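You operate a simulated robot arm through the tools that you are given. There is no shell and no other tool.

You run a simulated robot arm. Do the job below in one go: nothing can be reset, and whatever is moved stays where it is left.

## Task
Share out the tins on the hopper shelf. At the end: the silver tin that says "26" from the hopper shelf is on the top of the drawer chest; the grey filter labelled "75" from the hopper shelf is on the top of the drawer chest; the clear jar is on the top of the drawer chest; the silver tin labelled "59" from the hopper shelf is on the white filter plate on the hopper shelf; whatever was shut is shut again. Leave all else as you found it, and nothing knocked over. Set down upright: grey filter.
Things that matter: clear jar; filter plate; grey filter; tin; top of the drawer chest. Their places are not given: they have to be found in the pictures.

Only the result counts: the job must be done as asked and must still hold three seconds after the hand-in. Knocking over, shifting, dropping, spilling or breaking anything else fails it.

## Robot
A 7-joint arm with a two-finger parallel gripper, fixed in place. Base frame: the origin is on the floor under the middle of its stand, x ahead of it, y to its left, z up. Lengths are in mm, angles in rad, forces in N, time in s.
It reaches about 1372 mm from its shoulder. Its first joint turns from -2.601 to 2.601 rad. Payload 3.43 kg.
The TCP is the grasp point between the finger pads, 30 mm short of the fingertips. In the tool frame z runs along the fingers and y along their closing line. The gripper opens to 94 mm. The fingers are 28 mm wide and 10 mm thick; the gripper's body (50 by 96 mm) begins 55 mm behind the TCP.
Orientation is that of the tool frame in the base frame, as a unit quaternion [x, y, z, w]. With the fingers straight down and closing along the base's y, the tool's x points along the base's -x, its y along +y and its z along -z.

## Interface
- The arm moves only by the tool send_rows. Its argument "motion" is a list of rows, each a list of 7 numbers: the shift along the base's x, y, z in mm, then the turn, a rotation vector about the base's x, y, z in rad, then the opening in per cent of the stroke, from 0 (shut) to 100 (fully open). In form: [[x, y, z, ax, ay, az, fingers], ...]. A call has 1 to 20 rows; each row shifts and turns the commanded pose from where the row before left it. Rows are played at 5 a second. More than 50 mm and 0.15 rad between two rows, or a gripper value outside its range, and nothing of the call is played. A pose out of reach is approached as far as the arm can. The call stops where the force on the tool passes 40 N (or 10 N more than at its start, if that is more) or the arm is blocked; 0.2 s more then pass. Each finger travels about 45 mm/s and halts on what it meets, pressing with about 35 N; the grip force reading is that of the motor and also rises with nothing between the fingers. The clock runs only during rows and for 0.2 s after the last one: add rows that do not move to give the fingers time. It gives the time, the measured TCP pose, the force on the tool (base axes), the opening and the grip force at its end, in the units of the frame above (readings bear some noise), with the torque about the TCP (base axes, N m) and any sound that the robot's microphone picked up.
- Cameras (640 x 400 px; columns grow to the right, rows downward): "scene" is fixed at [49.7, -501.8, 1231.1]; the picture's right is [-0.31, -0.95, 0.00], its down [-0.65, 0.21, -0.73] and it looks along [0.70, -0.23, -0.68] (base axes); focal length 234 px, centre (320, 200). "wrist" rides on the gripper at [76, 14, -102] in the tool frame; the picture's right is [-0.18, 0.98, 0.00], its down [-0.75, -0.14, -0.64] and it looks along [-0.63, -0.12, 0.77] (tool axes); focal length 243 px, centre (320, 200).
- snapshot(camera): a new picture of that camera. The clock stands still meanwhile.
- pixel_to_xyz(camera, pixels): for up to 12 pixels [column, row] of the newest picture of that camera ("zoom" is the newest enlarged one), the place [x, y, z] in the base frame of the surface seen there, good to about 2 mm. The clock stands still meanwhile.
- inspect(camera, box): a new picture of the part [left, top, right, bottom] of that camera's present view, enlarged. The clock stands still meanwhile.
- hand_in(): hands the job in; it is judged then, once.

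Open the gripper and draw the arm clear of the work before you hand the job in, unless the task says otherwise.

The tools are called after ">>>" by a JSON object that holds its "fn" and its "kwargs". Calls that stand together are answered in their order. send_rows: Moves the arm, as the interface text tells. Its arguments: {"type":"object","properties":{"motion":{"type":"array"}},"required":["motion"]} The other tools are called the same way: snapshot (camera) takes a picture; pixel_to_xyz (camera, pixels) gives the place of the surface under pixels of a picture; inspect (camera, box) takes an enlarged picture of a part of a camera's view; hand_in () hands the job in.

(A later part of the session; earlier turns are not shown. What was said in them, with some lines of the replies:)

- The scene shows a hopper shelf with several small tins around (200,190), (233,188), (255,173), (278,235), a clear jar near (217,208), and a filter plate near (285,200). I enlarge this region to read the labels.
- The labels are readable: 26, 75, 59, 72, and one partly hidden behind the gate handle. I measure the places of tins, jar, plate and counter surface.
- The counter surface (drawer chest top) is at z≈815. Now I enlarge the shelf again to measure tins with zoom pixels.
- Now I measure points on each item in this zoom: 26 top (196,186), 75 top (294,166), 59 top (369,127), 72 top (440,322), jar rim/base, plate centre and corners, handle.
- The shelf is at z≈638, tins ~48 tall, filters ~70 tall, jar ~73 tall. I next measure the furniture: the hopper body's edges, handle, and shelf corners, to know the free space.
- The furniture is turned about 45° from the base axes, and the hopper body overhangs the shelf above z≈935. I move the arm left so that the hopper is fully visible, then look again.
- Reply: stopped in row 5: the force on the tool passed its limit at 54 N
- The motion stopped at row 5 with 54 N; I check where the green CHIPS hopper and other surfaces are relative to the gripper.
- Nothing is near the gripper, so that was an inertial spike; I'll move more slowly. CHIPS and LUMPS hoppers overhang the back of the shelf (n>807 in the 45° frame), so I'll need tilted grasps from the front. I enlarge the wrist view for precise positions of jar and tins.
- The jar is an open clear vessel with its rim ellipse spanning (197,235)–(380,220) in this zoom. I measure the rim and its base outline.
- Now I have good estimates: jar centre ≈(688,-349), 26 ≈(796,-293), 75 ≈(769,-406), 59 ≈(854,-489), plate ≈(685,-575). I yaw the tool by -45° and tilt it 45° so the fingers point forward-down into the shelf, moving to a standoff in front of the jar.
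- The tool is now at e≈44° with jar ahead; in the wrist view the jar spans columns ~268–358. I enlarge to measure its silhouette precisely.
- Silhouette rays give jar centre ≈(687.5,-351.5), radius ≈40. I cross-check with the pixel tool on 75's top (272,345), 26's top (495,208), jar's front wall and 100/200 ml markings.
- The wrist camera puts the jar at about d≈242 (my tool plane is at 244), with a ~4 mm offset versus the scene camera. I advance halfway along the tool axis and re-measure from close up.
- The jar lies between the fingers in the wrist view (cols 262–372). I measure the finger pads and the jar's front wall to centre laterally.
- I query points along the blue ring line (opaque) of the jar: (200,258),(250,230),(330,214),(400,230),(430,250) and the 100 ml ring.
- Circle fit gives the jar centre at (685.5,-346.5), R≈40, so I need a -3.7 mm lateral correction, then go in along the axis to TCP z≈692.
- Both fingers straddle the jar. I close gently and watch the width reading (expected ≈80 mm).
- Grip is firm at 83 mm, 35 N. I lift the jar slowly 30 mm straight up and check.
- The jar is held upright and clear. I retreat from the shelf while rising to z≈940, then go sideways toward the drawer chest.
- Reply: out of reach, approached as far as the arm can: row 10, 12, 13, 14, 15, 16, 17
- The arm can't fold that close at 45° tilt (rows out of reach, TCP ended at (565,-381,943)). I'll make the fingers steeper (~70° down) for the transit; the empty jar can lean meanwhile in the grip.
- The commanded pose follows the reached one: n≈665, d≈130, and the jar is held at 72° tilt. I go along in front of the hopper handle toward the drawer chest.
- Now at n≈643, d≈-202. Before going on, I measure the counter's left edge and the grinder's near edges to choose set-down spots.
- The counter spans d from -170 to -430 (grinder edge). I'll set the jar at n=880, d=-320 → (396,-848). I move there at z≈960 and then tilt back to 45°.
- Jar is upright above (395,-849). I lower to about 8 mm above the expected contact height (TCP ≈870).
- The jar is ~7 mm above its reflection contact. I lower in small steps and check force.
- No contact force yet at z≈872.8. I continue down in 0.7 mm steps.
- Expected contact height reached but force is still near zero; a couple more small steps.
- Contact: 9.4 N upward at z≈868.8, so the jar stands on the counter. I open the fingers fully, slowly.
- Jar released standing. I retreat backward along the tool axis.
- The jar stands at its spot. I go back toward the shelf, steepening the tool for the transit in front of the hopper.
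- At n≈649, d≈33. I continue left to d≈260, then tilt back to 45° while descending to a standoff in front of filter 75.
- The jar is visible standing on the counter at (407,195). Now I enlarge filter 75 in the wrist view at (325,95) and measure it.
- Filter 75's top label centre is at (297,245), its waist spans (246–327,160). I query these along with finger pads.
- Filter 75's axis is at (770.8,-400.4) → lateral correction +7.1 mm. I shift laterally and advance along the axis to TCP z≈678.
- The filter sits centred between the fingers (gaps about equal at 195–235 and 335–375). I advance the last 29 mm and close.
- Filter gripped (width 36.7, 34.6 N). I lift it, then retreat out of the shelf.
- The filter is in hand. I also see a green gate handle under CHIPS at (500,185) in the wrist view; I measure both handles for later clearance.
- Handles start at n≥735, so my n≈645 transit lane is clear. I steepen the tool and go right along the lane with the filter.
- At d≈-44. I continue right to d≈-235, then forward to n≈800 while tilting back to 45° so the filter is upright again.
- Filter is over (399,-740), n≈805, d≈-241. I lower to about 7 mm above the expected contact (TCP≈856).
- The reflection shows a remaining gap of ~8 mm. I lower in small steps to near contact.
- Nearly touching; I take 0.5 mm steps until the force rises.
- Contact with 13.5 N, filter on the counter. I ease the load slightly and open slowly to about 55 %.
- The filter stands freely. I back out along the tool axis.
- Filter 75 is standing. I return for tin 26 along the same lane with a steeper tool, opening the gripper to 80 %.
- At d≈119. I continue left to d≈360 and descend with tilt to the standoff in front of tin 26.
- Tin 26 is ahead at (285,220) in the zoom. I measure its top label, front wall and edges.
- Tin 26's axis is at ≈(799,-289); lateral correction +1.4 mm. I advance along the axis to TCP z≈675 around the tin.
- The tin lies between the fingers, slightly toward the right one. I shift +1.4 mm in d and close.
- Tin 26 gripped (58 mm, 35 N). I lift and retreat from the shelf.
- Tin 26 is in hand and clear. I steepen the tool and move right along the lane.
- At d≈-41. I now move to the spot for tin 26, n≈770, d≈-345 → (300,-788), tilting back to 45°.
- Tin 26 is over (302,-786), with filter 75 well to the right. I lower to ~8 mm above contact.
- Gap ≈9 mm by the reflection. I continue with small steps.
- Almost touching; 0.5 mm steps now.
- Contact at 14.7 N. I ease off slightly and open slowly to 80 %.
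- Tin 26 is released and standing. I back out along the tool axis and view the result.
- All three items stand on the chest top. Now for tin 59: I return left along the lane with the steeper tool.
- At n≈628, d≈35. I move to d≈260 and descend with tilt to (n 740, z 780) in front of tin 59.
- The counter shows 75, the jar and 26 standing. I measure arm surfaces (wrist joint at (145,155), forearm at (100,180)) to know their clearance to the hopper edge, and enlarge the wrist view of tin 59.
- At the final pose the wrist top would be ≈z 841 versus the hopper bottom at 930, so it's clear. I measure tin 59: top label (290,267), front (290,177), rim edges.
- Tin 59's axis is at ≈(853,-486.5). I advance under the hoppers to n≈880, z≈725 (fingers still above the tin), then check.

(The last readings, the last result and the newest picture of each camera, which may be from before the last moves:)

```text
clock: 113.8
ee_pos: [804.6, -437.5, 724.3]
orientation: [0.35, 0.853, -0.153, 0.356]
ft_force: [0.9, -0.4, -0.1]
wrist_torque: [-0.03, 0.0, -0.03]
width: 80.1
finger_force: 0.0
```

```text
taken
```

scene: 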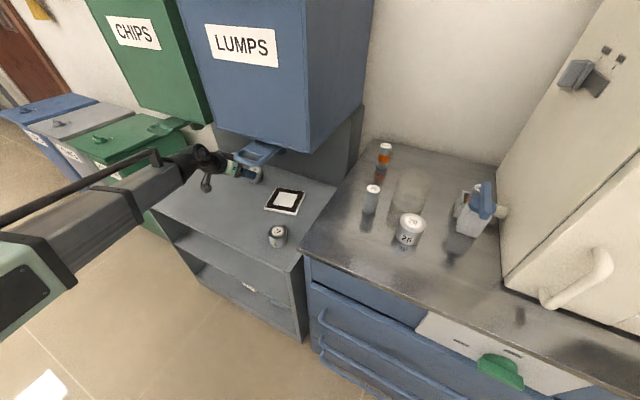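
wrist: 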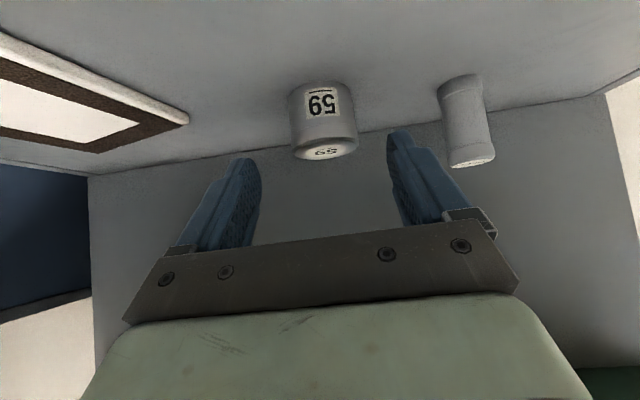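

Tin 59 is ahead at (322,130) and centred. I re-measure it from closer and check arm clearance under CHIPS.

>>> {"fn": "inspect", "kwargs": {"camera": "wrist", "box": [240, 40, 440, 190]}}

>>> {"fn": "pixel_to_xyz", "kwargs": {"camera": "scene", "pixels": [[205, 150], [200, 160], [190, 155], [215, 160], [155, 155], [130, 175], [170, 165], [100, 175], [232, 170], [210, 130], [180, 165], [220, 155]]}}

>>> {"fn": "inspect", "kwargs": {"camera": "scene", "box": [120, 100, 320, 225]}}

```text
2.67 times, centred on (340, 115) of wrist
```

zoom: 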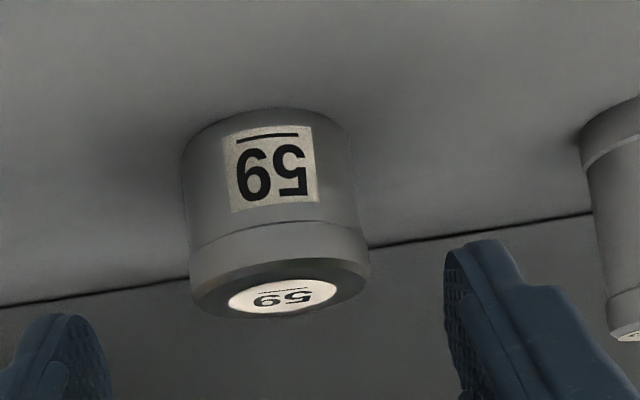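

```text
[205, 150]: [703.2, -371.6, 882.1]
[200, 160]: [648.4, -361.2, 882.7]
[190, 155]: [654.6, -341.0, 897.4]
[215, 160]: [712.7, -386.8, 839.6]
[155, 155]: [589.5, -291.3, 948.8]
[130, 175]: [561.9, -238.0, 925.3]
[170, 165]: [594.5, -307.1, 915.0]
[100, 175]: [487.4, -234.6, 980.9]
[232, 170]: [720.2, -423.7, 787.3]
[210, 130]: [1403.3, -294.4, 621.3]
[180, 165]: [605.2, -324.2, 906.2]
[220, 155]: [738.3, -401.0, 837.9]
```

```text
3.20 times, centred on (220, 162) of scene
```

zoom: 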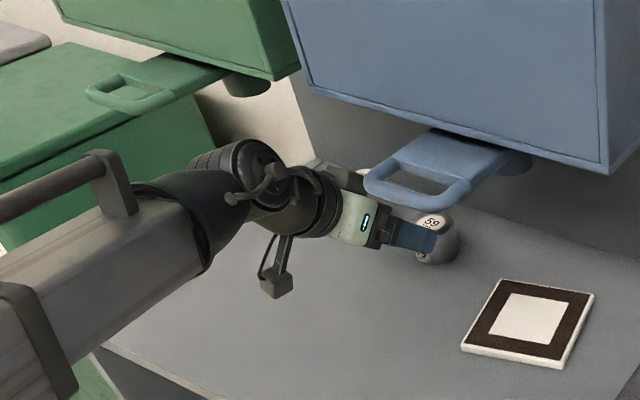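

Clearance under the hopper stays ≥80 mm. I measure tin 59 once more in a fresh zoom.

>>> {"fn": "inspect", "kwargs": {"camera": "wrist", "box": [240, 40, 440, 190]}}

>>> {"fn": "pixel_to_xyz", "kwargs": {"camera": "zoom", "pixels": [[283, 297], [280, 265], [285, 317], [192, 285], [368, 275], [187, 200], [355, 190], [270, 180], [275, 240], [100, 370], [450, 300], [283, 280]]}}

```text
2.67 times, centred on (340, 115) of wrist
```

zoom: 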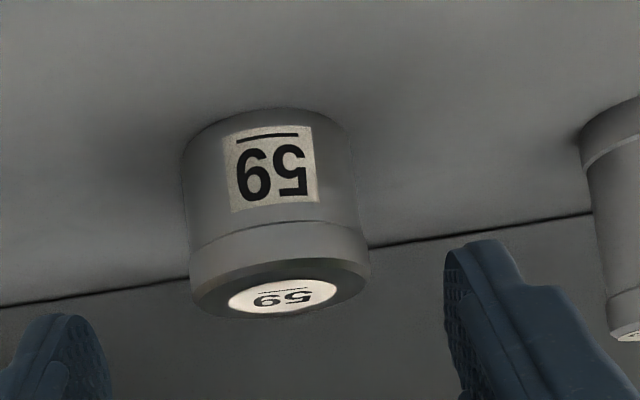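

```text
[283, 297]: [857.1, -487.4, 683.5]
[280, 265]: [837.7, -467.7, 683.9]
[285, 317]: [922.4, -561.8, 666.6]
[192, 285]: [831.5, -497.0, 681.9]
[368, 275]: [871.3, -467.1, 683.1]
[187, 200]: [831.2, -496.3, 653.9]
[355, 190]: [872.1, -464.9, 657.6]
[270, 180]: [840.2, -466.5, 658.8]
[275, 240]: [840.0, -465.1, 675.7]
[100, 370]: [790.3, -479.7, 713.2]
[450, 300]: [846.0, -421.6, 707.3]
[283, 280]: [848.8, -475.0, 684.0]
```

Tin 59 is ~1.4 mm off to the +d side; n≈950. I correct and advance to TCP n≈950, z≈678, then check before closing.

>>> {"fn": "send_rows", "kwargs": {"motion": [[0.9, 0.9, 0, 0, 0, 0, 85], [3, -3, -2.7, 0, 0, 0, 85], [6, -6, -5.5, 0, 0, 0, 85], [9, -9, -8.2, 0, 0, 0, 85], [9, -9, -8.2, 0, 0, 0, 85], [9, -9, -8.2, 0, 0, 0, 85], [8, -8, -7.3, 0, 0, 0, 85], [5, -5, -4.5, 0, 0, 0, 85], [1.7, -1.7, -1.6, 0, 0, 0, 85], [0, 0, 0, 0, 0, 0, 85]]}}

>>> {"fn": "snapshot", "kwargs": {"camera": "wrist"}}

>>> {"fn": "snapshot", "kwargs": {"camera": "scene"}}

```text
clock: 116.0
ee_pos: [855.6, -488.5, 679.1]
orientation: [0.35, 0.853, -0.153, 0.356]
ft_force: [0.8, 0.4, 1.2]
wrist_torque: [-0.01, 0.0, -0.02]
width: 80.2
finger_force: 0.1
```

```text
taken
```

wrist: 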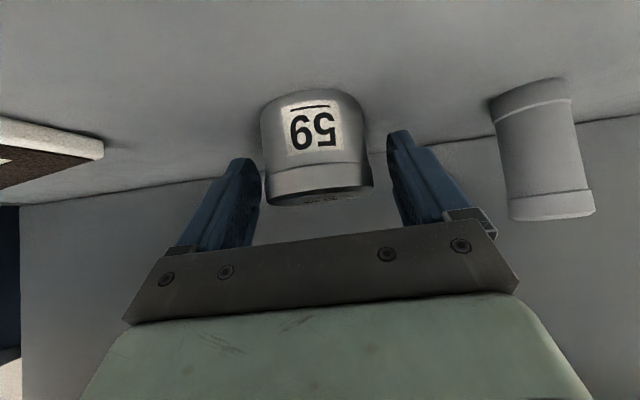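

```text
taken
```

scene: 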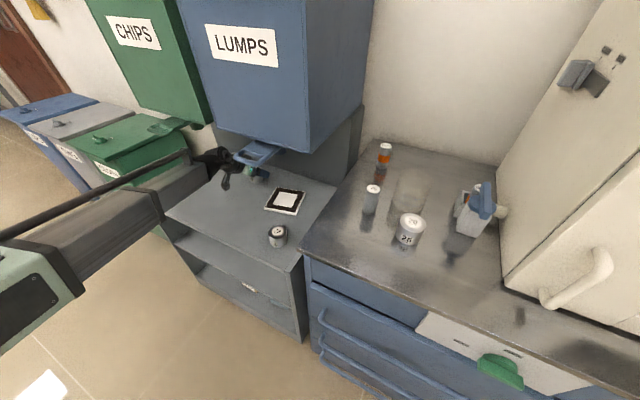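

Tin 59 is well between the fingers. I close on it.

>>> {"fn": "send_rows", "kwargs": {"motion": [[0, 0, 0, 0, 0, 0, 76], [0, 0, 0, 0, 0, 0, 68], [0, 0, 0, 0, 0, 0, 60], [0, 0, 0, 0, 0, 0, 52], [0, 0, 0, 0, 0, 0, 44], [0, 0, 0, 0, 0, 0, 40], [0, 0, 0, 0, 0, 0, 40], [0, 0, 0, 0, 0, 0, 40]]}}

>>> {"fn": "snapshot", "kwargs": {"camera": "wrist"}}

```text
clock: 117.8
ee_pos: [856.7, -487.4, 679.1]
orientation: [0.35, 0.853, -0.152, 0.357]
ft_force: [-1.3, 0.4, 0.0]
wrist_torque: [0.01, -0.01, 0.0]
width: 57.9
finger_force: 35.2
```

```text
taken
```

wrist: 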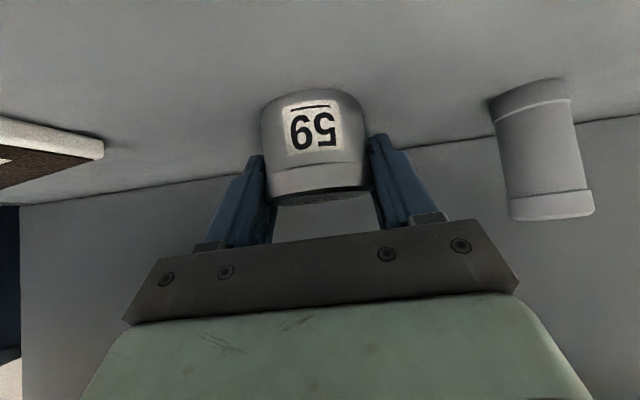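

Tin 59 gripped (57.9 mm). I lift 28 mm, staying well under the hopper, and back off to n≈890 to view the plate.

>>> {"fn": "send_rows", "kwargs": {"motion": [[0, 0, 2, 0, 0, 0, 40], [0, 0, 4, 0, 0, 0, 40], [0, 0, 6, 0, 0, 0, 40], [0, 0, 7, 0, 0, 0, 40], [0, 0, 6, 0, 0, 0, 40], [0, 0, 3, 0, 0, 0, 40], [-3, 3, 0, 0, 0, 0, 40], [-6, 6, 0, 0, 0, 0, 40], [-9, 9, 0, 0, 0, 0, 40], [-10, 10, 0, 0, 0, 0, 40], [-9, 9, 0, 0, 0, 0, 40], [-5, 5, 0, 0, 0, 0, 40], [0, 0, 0, 0, 0, 0, 40]]}}

>>> {"fn": "snapshot", "kwargs": {"camera": "wrist"}}

>>> {"fn": "snapshot", "kwargs": {"camera": "scene"}}

```text
clock: 120.6
ee_pos: [814.4, -446.2, 707.2]
orientation: [0.35, 0.853, -0.154, 0.356]
ft_force: [0.6, 0.5, -1.2]
wrist_torque: [0.02, 0.02, -0.02]
width: 57.5
finger_force: 35.0
```

```text
taken
```

wrist: 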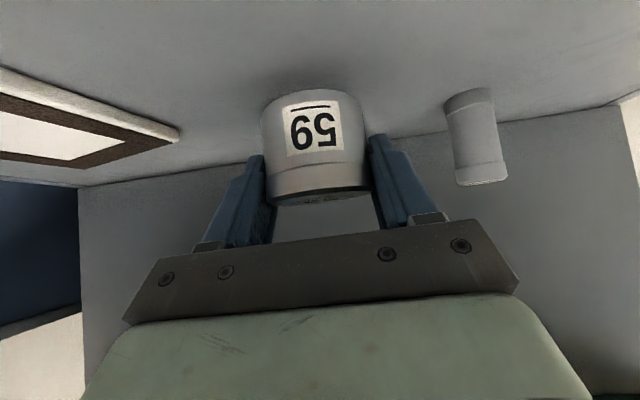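

```text
taken
```

scene: 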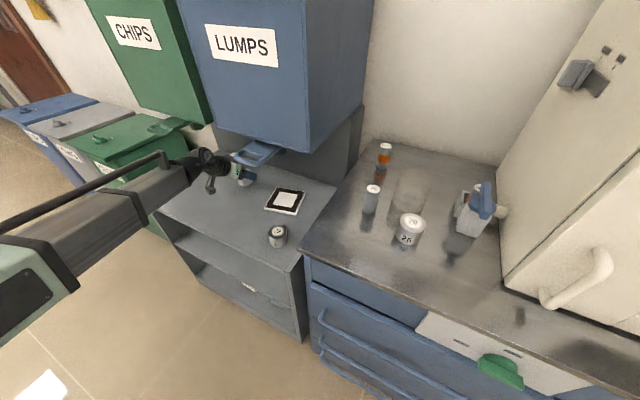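

Tin 59 is held above the shelf. I move toward the plate (−d) while yawing −25°, so the wrist stays left of the blue gate handle.

>>> {"fn": "send_rows", "kwargs": {"motion": [[-4, -4, 0, 0, 0, -0.03, 40], [-9, -9, 0, 0, 0, -0.06, 40], [-13, -13, 0, 0, 0, -0.08, 40], [-14, -14, 0, 0, 0, -0.09, 40], [-14, -14, 0, 0, 0, -0.08, 40], [-10, -10, 0, 0, 0, -0.06, 40], [-5, -5, 0, 0, 0, -0.03, 40], [0, 0, 0, 0, 0, 0, 40]]}}

>>> {"fn": "snapshot", "kwargs": {"camera": "wrist"}}

>>> {"fn": "snapshot", "kwargs": {"camera": "scene"}}

```text
clock: 122.4
ee_pos: [745.0, -513.9, 707.1]
orientation: [0.524, 0.758, -0.225, 0.315]
ft_force: [0.1, -0.1, -1.1]
wrist_torque: [0.0, 0.02, 0.0]
width: 57.4
finger_force: 35.0
```

```text
taken
```

wrist: 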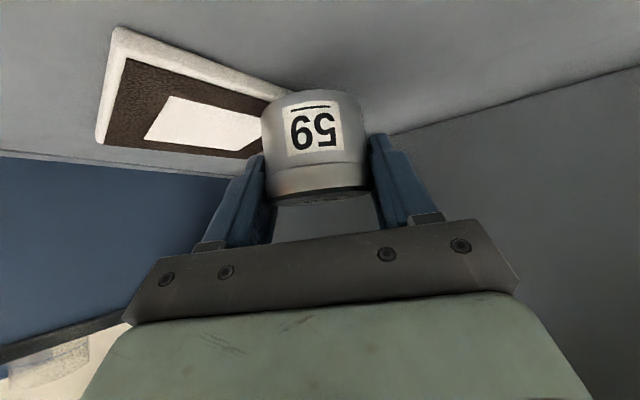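

```text
taken
```

scene: 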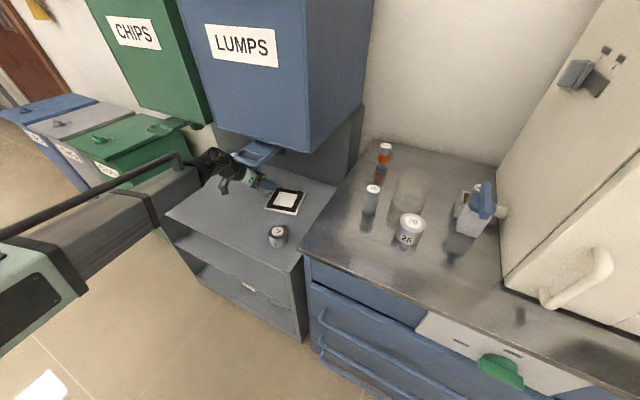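

The plate is visible left of the tin in the wrist view. I query its corners and top surface.

>>> {"fn": "inspect", "kwargs": {"camera": "wrist", "box": [80, 10, 320, 170]}}

>>> {"fn": "inspect", "kwargs": {"camera": "scene", "box": [190, 130, 350, 250]}}

```text
2.50 times, centred on (200, 90) of wrist
```

zoom: 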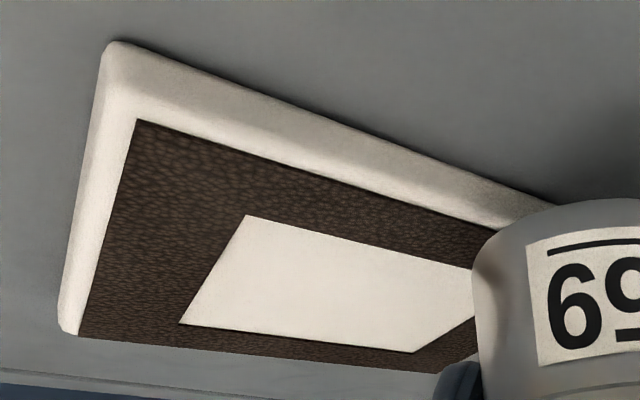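

```text
3.33 times, centred on (270, 190) of scene
```

zoom: 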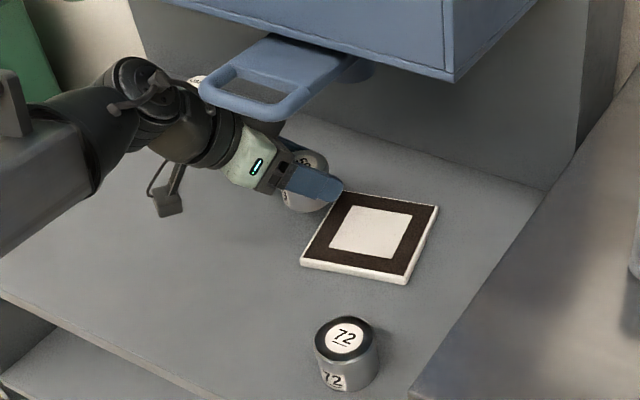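

I query the plate's inner square corners and centre from both the wrist view and the scene zoom.

>>> {"fn": "pixel_to_xyz", "kwargs": {"camera": "wrist", "pixels": [[170.8, 96], [144, 139.2], [236.8, 150.8], [202, 124], [126.8, 57.2], [104, 144], [120, 35], [180, 85], [220, 100], [200, 145], [200, 60], [255, 97]]}}

>>> {"fn": "pixel_to_xyz", "kwargs": {"camera": "zoom", "pixels": [[356, 207], [411, 216], [390, 258], [333, 247], [372, 231], [437, 208], [406, 278], [303, 260], [360, 263], [420, 235], [345, 332], [318, 215]]}}

```text
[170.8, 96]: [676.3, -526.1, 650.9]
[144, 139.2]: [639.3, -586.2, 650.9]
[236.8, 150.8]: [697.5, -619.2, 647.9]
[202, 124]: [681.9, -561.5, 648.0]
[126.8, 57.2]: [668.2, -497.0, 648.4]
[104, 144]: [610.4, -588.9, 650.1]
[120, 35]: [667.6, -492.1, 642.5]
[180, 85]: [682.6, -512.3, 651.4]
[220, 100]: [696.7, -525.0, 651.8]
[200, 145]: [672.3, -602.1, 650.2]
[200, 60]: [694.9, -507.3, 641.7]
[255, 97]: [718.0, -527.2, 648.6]
```

```text
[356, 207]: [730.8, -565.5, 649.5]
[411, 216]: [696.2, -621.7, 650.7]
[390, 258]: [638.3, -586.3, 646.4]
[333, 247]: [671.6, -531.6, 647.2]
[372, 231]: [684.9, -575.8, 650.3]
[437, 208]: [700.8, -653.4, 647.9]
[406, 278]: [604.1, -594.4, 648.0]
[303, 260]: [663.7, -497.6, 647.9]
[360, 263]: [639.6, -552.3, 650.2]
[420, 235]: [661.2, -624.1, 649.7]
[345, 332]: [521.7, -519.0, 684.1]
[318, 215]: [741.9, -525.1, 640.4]
```

The plate centre is ≈(686,-574), top z≈650. Before moving in, I measure the arm's upper surfaces near the blue handle for clearance.

>>> {"fn": "pixel_to_xyz", "kwargs": {"camera": "scene", "pixels": [[222, 150], [212, 152], [205, 160], [225, 160], [235, 160], [190, 172], [178, 160], [250, 172], [240, 175], [170, 185], [262, 150], [255, 162]]}}

>>> {"fn": "inspect", "kwargs": {"camera": "scene", "box": [160, 130, 280, 205]}}

```text
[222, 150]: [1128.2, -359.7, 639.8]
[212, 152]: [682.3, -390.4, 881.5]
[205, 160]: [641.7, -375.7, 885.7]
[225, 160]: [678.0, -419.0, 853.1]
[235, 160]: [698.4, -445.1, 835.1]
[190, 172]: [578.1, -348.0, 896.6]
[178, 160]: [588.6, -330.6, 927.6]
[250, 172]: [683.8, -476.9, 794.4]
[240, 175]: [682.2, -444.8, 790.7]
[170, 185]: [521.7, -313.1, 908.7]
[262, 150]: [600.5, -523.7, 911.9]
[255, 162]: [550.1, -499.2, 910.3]
```

```text
5.33 times, centred on (220, 168) of scene
```

zoom: 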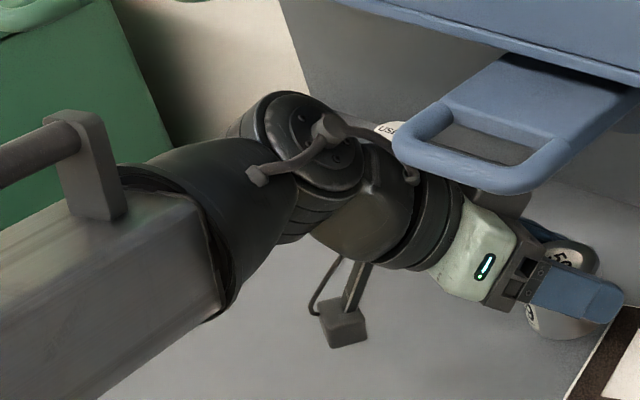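

With a bit more yaw the wrist and forearm stay left of the handle (d>100). I yaw another −15° here, lower 5 mm, and then check.

>>> {"fn": "send_rows", "kwargs": {"motion": [[0, 0, -1, 0, 0, -0.03, 40], [0, 0, -1, 0, 0, -0.06, 40], [0, 0, -1, 0, 0, -0.08, 40], [0, 0, -1, 0, 0, -0.06, 40], [0, 0, -1, 0, 0, -0.03, 40], [0, 0, 0, 0, 0, 0, 40]]}}

>>> {"fn": "inspect", "kwargs": {"camera": "scene", "box": [160, 130, 320, 230]}}

>>> {"fn": "snapshot", "kwargs": {"camera": "wrist"}}

```text
clock: 123.8
ee_pos: [745.6, -514.8, 701.8]
orientation: [0.617, 0.685, -0.264, 0.283]
ft_force: [-0.3, -0.4, -0.1]
wrist_torque: [-0.01, -0.01, -0.04]
width: 57.5
finger_force: 34.9
```

```text
4.00 times, centred on (240, 180) of scene
```

zoom: 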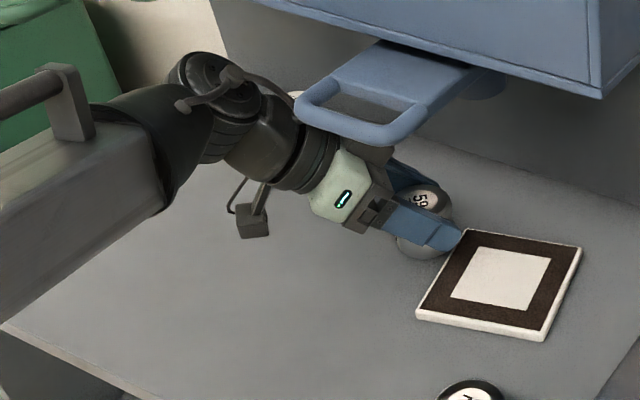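

```text
taken
```

wrist: 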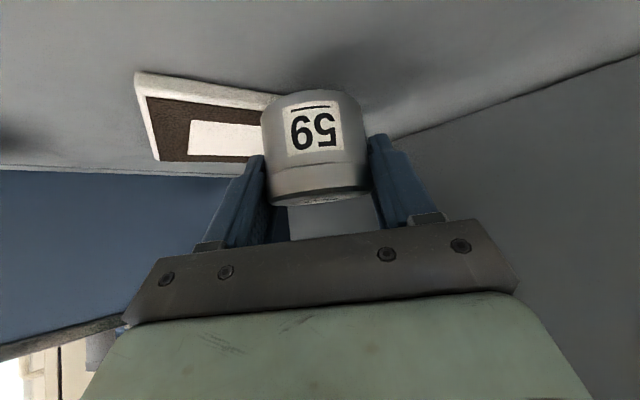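

The tool now points almost along −y. I move over the plate centre (686,-574) at z≈702 (tin bottom ≈10 mm above the plate).

>>> {"fn": "send_rows", "kwargs": {"motion": [[-3, -3, 0, 0, 0, 0, 40], [-7, -7, 0, 0, 0, 0, 40], [-10, -10, 0, 0, 0, 0, 40], [-11, -11, 0, 0, 0, 0, 40], [-11, -11, 0, 0, 0, 0, 40], [-9, -9, 0, 0, 0, 0, 40], [-6, -6, 0, 0, 0, 0, 40], [-2.5, -2.2, 0, 0, 0, 0, 40], [0, 0, 0, 0, 0, 0, 40]]}}

>>> {"fn": "inspect", "kwargs": {"camera": "scene", "box": [190, 130, 350, 230]}}

>>> {"fn": "snapshot", "kwargs": {"camera": "wrist"}}

```text
clock: 125.8
ee_pos: [686.1, -574.0, 701.9]
orientation: [0.618, 0.684, -0.264, 0.284]
ft_force: [-0.6, 0.2, -0.9]
wrist_torque: [-0.01, -0.01, 0.0]
width: 57.3
finger_force: 34.7
```

```text
4.00 times, centred on (270, 180) of scene
```

zoom: 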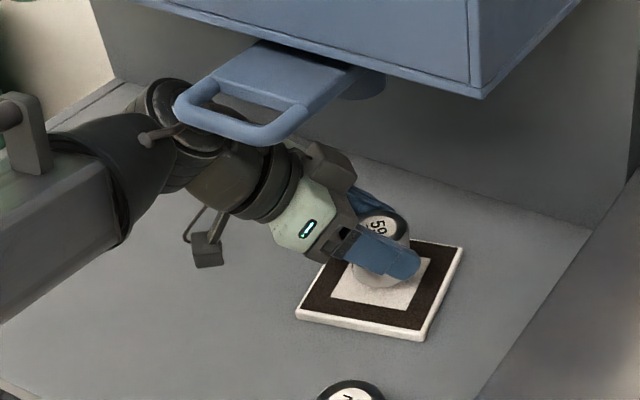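

```text
taken
```

wrist: 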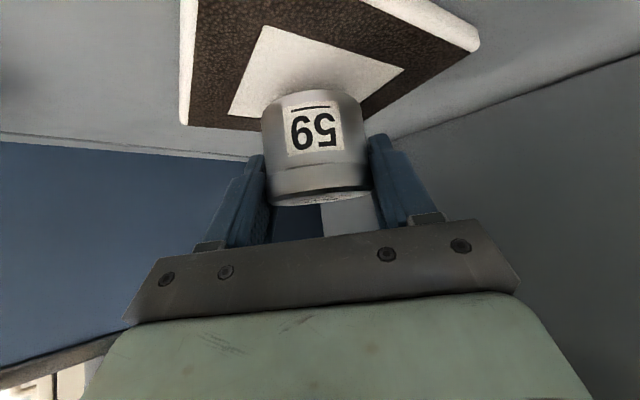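

The tin is over the white square. I lower in small steps toward contact at TCP≈691.

>>> {"fn": "send_rows", "kwargs": {"motion": [[0, 0, -1.5, 0, 0, 0, 40], [0, 0, -2, 0, 0, 0, 40], [0, 0, -2, 0, 0, 0, 40], [0, 0, -1.5, 0, 0, 0, 40], [0, 0, -1, 0, 0, 0, 40], [0, 0, 0, 0, 0, 0, 40], [0, 0, 0, 0, 0, 0, 40]]}}

>>> {"fn": "inspect", "kwargs": {"camera": "wrist", "box": [200, 40, 440, 200]}}

```text
clock: 127.4
ee_pos: [685.7, -573.8, 693.4]
orientation: [0.618, 0.684, -0.265, 0.284]
ft_force: [-0.3, -0.4, -1.3]
wrist_torque: [0.03, 0.01, 0.0]
width: 57.2
finger_force: 35.1
```

```text
2.50 times, centred on (320, 120) of wrist
```

zoom: 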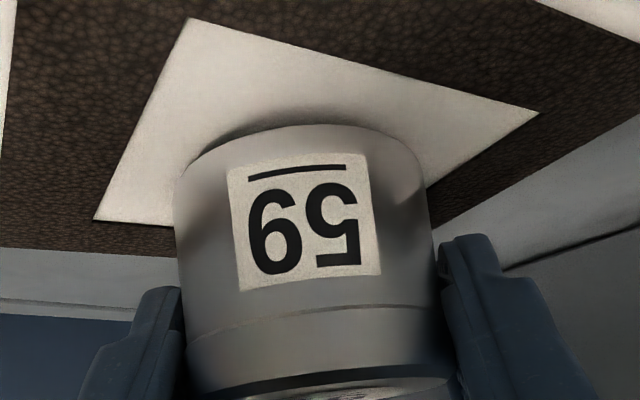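

Close to touching. I continue in 0.5 mm steps and watch the force.

>>> {"fn": "send_rows", "kwargs": {"motion": [[0, 0, -0.5, 0, 0, 0, 40], [0, 0, -0.5, 0, 0, 0, 40], [0, 0, -0.5, 0, 0, 0, 40], [0, 0, 0, 0, 0, 0, 40], [0, 0, 0, 0, 0, 0, 40]]}}

```text
clock: 128.6
ee_pos: [684.9, -574.2, 692.5]
orientation: [0.618, 0.684, -0.264, 0.283]
ft_force: [0.3, 0.1, 0.0]
wrist_torque: [-0.01, -0.02, -0.02]
width: 57.4
finger_force: 35.3
```

>>> {"fn": "send_rows", "kwargs": {"motion": [[0, 0, -0.5, 0, 0, 0, 40], [0, 0, -0.5, 0, 0, 0, 40], [0, 0, 0, 0, 0, 0, 40], [0, 0, 0, 0, 0, 0, 40]]}}

```text
clock: 129.6
ee_pos: [686.3, -573.4, 690.4]
orientation: [0.617, 0.685, -0.264, 0.284]
ft_force: [1.1, 1.1, -1.4]
wrist_torque: [-0.01, -0.01, 0.0]
width: 57.2
finger_force: 35.4
```

Still no contact force; two more 0.5 mm steps.

>>> {"fn": "send_rows", "kwargs": {"motion": [[0, 0, -0.5, 0, 0, 0, 40], [0, 0, -0.5, 0, 0, 0, 40], [0, 0, 0, 0, 0, 0, 40], [0, 0, 0, 0, 0, 0, 40]]}}

>>> {"fn": "inspect", "kwargs": {"camera": "wrist", "box": [200, 40, 440, 200]}}

```text
clock: 130.6
ee_pos: [685.2, -573.7, 689.7]
orientation: [0.618, 0.684, -0.265, 0.284]
ft_force: [-0.5, 0.1, -0.4]
wrist_torque: [0.01, -0.01, -0.02]
width: 57.3
finger_force: 35.3
```

```text
2.50 times, centred on (320, 120) of wrist
```

zoom: 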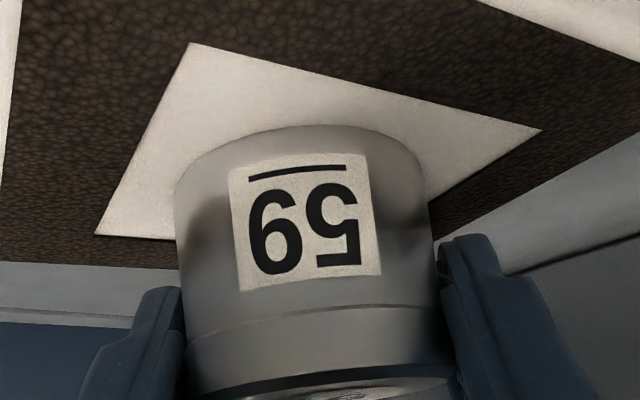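

The tin base looks almost on the white square; the force is still ~0. Two more 0.5 mm steps.

>>> {"fn": "send_rows", "kwargs": {"motion": [[0, 0, -0.5, 0, 0, 0, 40], [0, 0, -0.5, 0, 0, 0, 40], [0, 0, 0, 0, 0, 0, 40], [0, 0, 0, 0, 0, 0, 40]]}}

```text
clock: 131.6
ee_pos: [685.9, -574.7, 689.2]
orientation: [0.617, 0.684, -0.265, 0.285]
ft_force: [1.1, 0.5, 13.6]
wrist_torque: [0.12, -0.13, 0.01]
width: 56.9
finger_force: 34.6
```

Contact at 13.6 N. I ease off slightly and open the fingers slowly.

>>> {"fn": "send_rows", "kwargs": {"motion": [[0, 0, 0.4, 0, 0, 0, 50], [0, 0, 0, 0, 0, 0, 60], [0, 0, 0, 0, 0, 0, 66], [0, 0, 0, 0, 0, 0, 72], [0, 0, 0, 0, 0, 0, 80], [0, 0, 0, 0, 0, 0, 85], [0, 0, 0, 0, 0, 0, 85], [0, 0, 0, 0, 0, 0, 85]]}}

>>> {"fn": "snapshot", "kwargs": {"camera": "wrist"}}

>>> {"fn": "inspect", "kwargs": {"camera": "scene", "box": [190, 130, 350, 230]}}

```text
clock: 133.4
ee_pos: [686.6, -573.9, 688.0]
orientation: [0.617, 0.684, -0.264, 0.284]
ft_force: [-1.1, -0.5, -0.1]
wrist_torque: [0.01, 0.0, 0.0]
width: 79.6
finger_force: 0.2
```

```text
taken
```

wrist: 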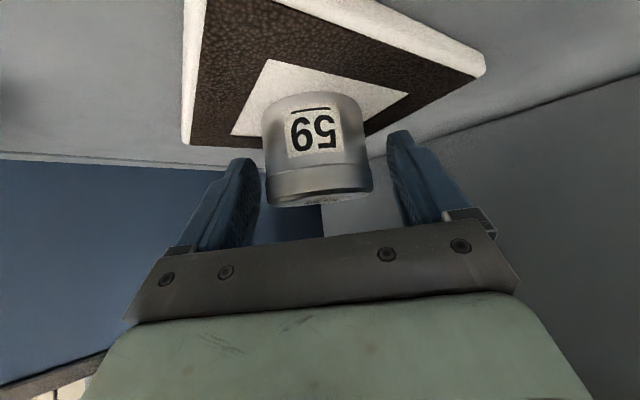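

```text
4.00 times, centred on (270, 180) of scene
```

zoom: 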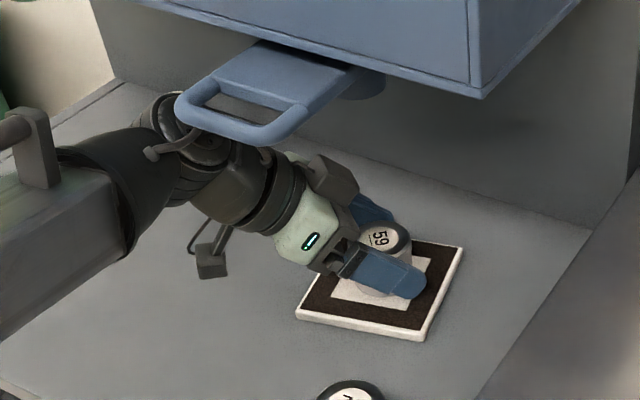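

Tin 59 stands on the plate's white square. I retreat horizontally backwards along the tool's heading (+y), fingers passing either side of the tin.

>>> {"fn": "send_rows", "kwargs": {"motion": [[-0.2, 2, 0.2, 0, 0, 0, 85], [-0.4, 5, 0.5, 0, 0, 0, 85], [-0.7, 8, 0.8, 0, 0, 0, 85], [-0.9, 10, 1, 0, 0, 0, 85], [-1, 12, 1, 0, 0, 0, 85], [-1, 12, 1, 0, 0, 0, 85], [-1, 12, 1, 0, 0, 0, 85], [-1, 12, 1, 0, 0, 0, 85], [-1, 12, 1, 0, 0, 0, 85], [-1, 10, 1, 0, 0, 0, 85], [-0.6, 7, 0.5, 0, 0, 0, 85], [-0.2, 3, 0.3, 0, 0, 0, 85], [0, 0, 0, 0, 0, 0, 85]]}}

>>> {"fn": "snapshot", "kwargs": {"camera": "wrist"}}

>>> {"fn": "snapshot", "kwargs": {"camera": "scene"}}

```text
clock: 136.2
ee_pos: [678.1, -469.4, 699.0]
orientation: [0.617, 0.685, -0.264, 0.284]
ft_force: [0.2, 0.1, 0.4]
wrist_torque: [-0.01, -0.03, 0.02]
width: 79.9
finger_force: 0.0
```

```text
taken
```

wrist: 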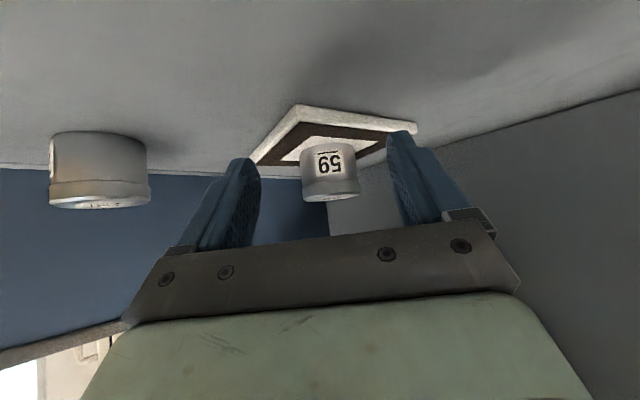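

```text
taken
```

scene: 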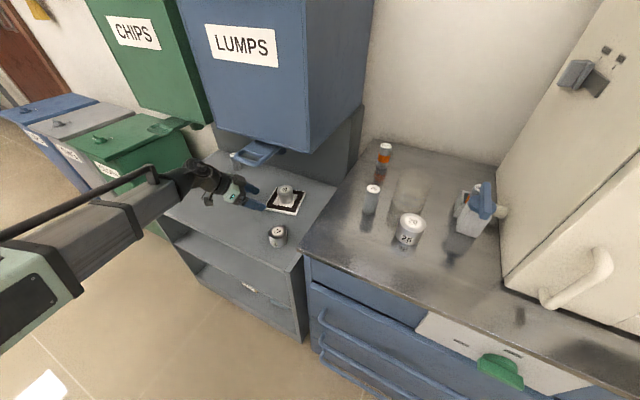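

Tin 59 is on the plate, everything else undisturbed. I continue out of the shelf, yawing back toward the front.

>>> {"fn": "send_rows", "kwargs": {"motion": [[-2, 5, 0.5, 0, 0, 0.02, 85], [-3, 10, 1, 0, 0, 0.05, 85], [-4, 13, 1, 0, 0, 0.06, 85], [-4, 14, 1, 0, 0, 0.07, 85], [-4, 14, 2, 0, 0, 0.07, 85], [-4, 14, 3, 0, 0, 0.07, 85], [-4, 14, 4, 0, 0, 0.07, 85], [-4, 14, 6, 0, 0, 0.07, 85], [-4, 14, 8, 0, 0, 0.07, 85], [-4, 13, 10, 0, 0, 0.06, 85], [-4, 11, 12, 0, 0, 0.05, 85], [-3, 8, 14, 0, 0, 0.03, 85], [-2, 5, 14, 0, 0, 0, 85], [0, 0, 14, 0, 0, 0, 85], [0, 0, 14, 0, 0, 0, 85], [0, 0, 14, 0, 0, 0, 85], [0, 0, 10, 0, 0, 0, 85], [0, 0, 5, 0, 0, 0, 85]]}}

>>> {"fn": "snapshot", "kwargs": {"camera": "scene"}}

>>> {"fn": "snapshot", "kwargs": {"camera": "wrist"}}

```text
clock: 140.0
ee_pos: [630.7, -320.1, 832.5]
orientation: [0.35, 0.853, -0.152, 0.356]
ft_force: [-0.4, -0.7, 1.0]
wrist_torque: [-0.01, -0.03, -0.03]
width: 79.8
finger_force: 0.0
```

```text
taken
```

scene: 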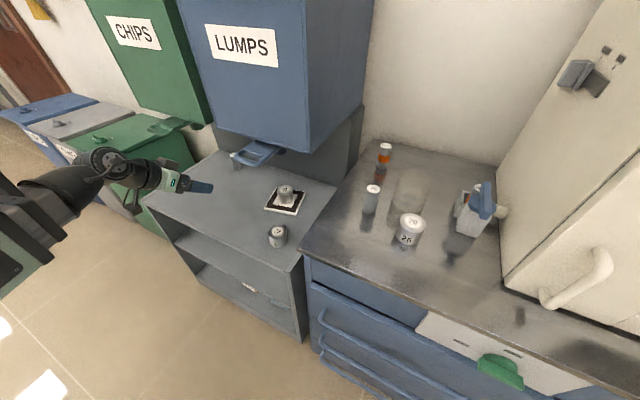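

```text
taken
```

wrist: 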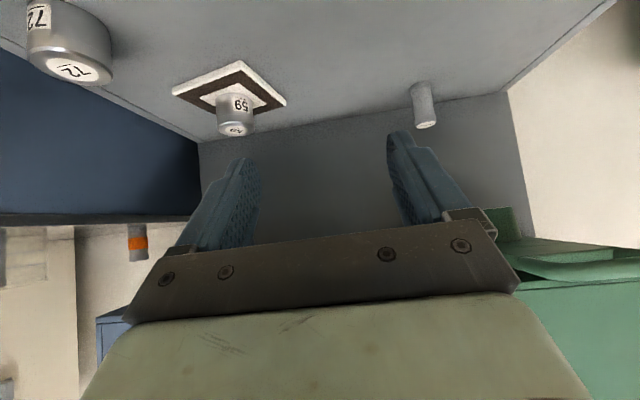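

All in place. I draw the arm further clear (up and back, steeper tool) and take a final look.

>>> {"fn": "send_rows", "kwargs": {"motion": [[-2, 2, 8, 0.03, 0.03, 0, 100], [-5, 5, 15, 0.06, 0.06, 0, 100], [-7, 7, 20, 0.08, 0.08, 0, 100], [-8, 8, 20, 0.08, 0.08, 0, 100], [-8, 12, 20, 0.06, 0.06, 0, 100], [-8, 14, 20, 0.03, 0.03, 0, 100], [-8, 14, 18, 0, 0, 0, 100], [-6, 10, 12, 0, 0, 0, 100], [-3, 5, 6, 0, 0, 0, 100], [0, 0, 0, 0, 0, 0, 100]]}}

>>> {"fn": "inspect", "kwargs": {"camera": "scene", "box": [140, 130, 340, 255]}}

>>> {"fn": "inspect", "kwargs": {"camera": "scene", "box": [330, 130, 530, 255]}}

>>> {"fn": "snapshot", "kwargs": {"camera": "scene"}}

```text
clock: 142.2
ee_pos: [575.0, -242.8, 971.0]
orientation: [0.374, 0.914, -0.064, 0.143]
ft_force: [-0.4, -0.4, 0.0]
wrist_torque: [-0.01, 0.03, -0.02]
width: 94.3
finger_force: 0.1
```

```text
3.20 times, centred on (240, 192) of scene
```

zoom: 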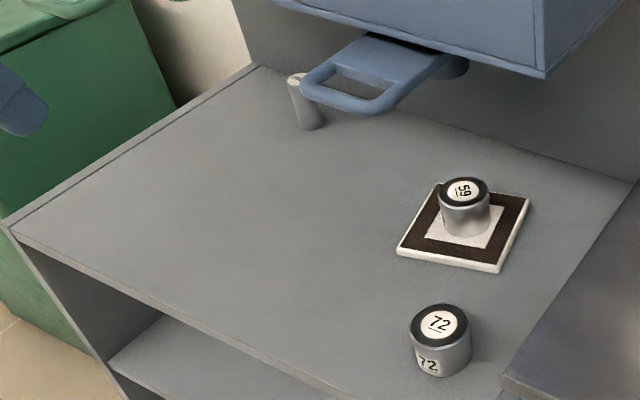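

```text
3.20 times, centred on (430, 192) of scene
```

zoom: 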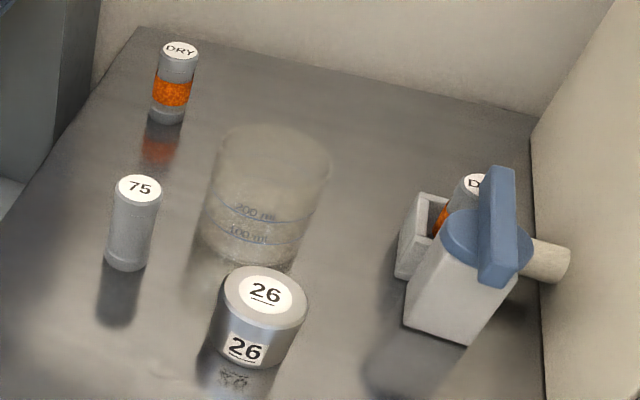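

```text
taken
```

scene: 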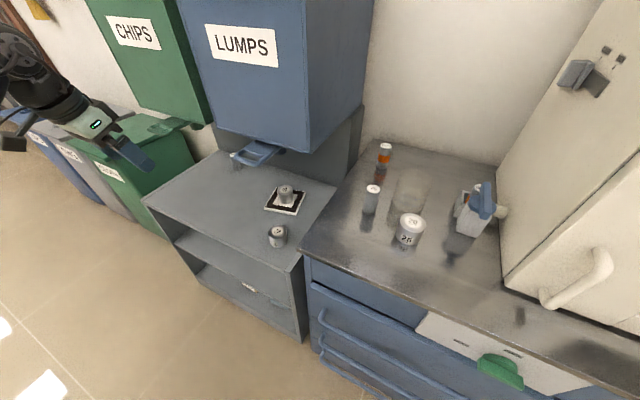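

The last pictures show 59 on the plate and 26, 75 and the jar standing on the chest top. The plate, 72, the other filter and the gate handle are at the same pixels as at the start, and the arm is clear with the gripper open, so I hand in.

>>> {"fn": "hand_in", "kwargs": {}}

```text
The job is handed in.
```

The job is handed in. In the last pictures everything was where you asked:

- **Top of the drawer chest:** the silver tin "26", the grey filter "75" (upright) and the clear jar are all standing there.
- **White filter plate:** the silver tin "59" stands on its white square.
- **Everything else:** the plate, tin "72", the other grey filter, the DRY tins and the hopper gate handle look unmoved. I opened nothing, so there was nothing to shut again.

I leaned the jar, the filter and tin "26" by about 27° in the grip while carrying them past the hopper. All three were upright again before I set them down, and the jar looked empty. Before handing in, I opened the gripper and drew the arm clear.
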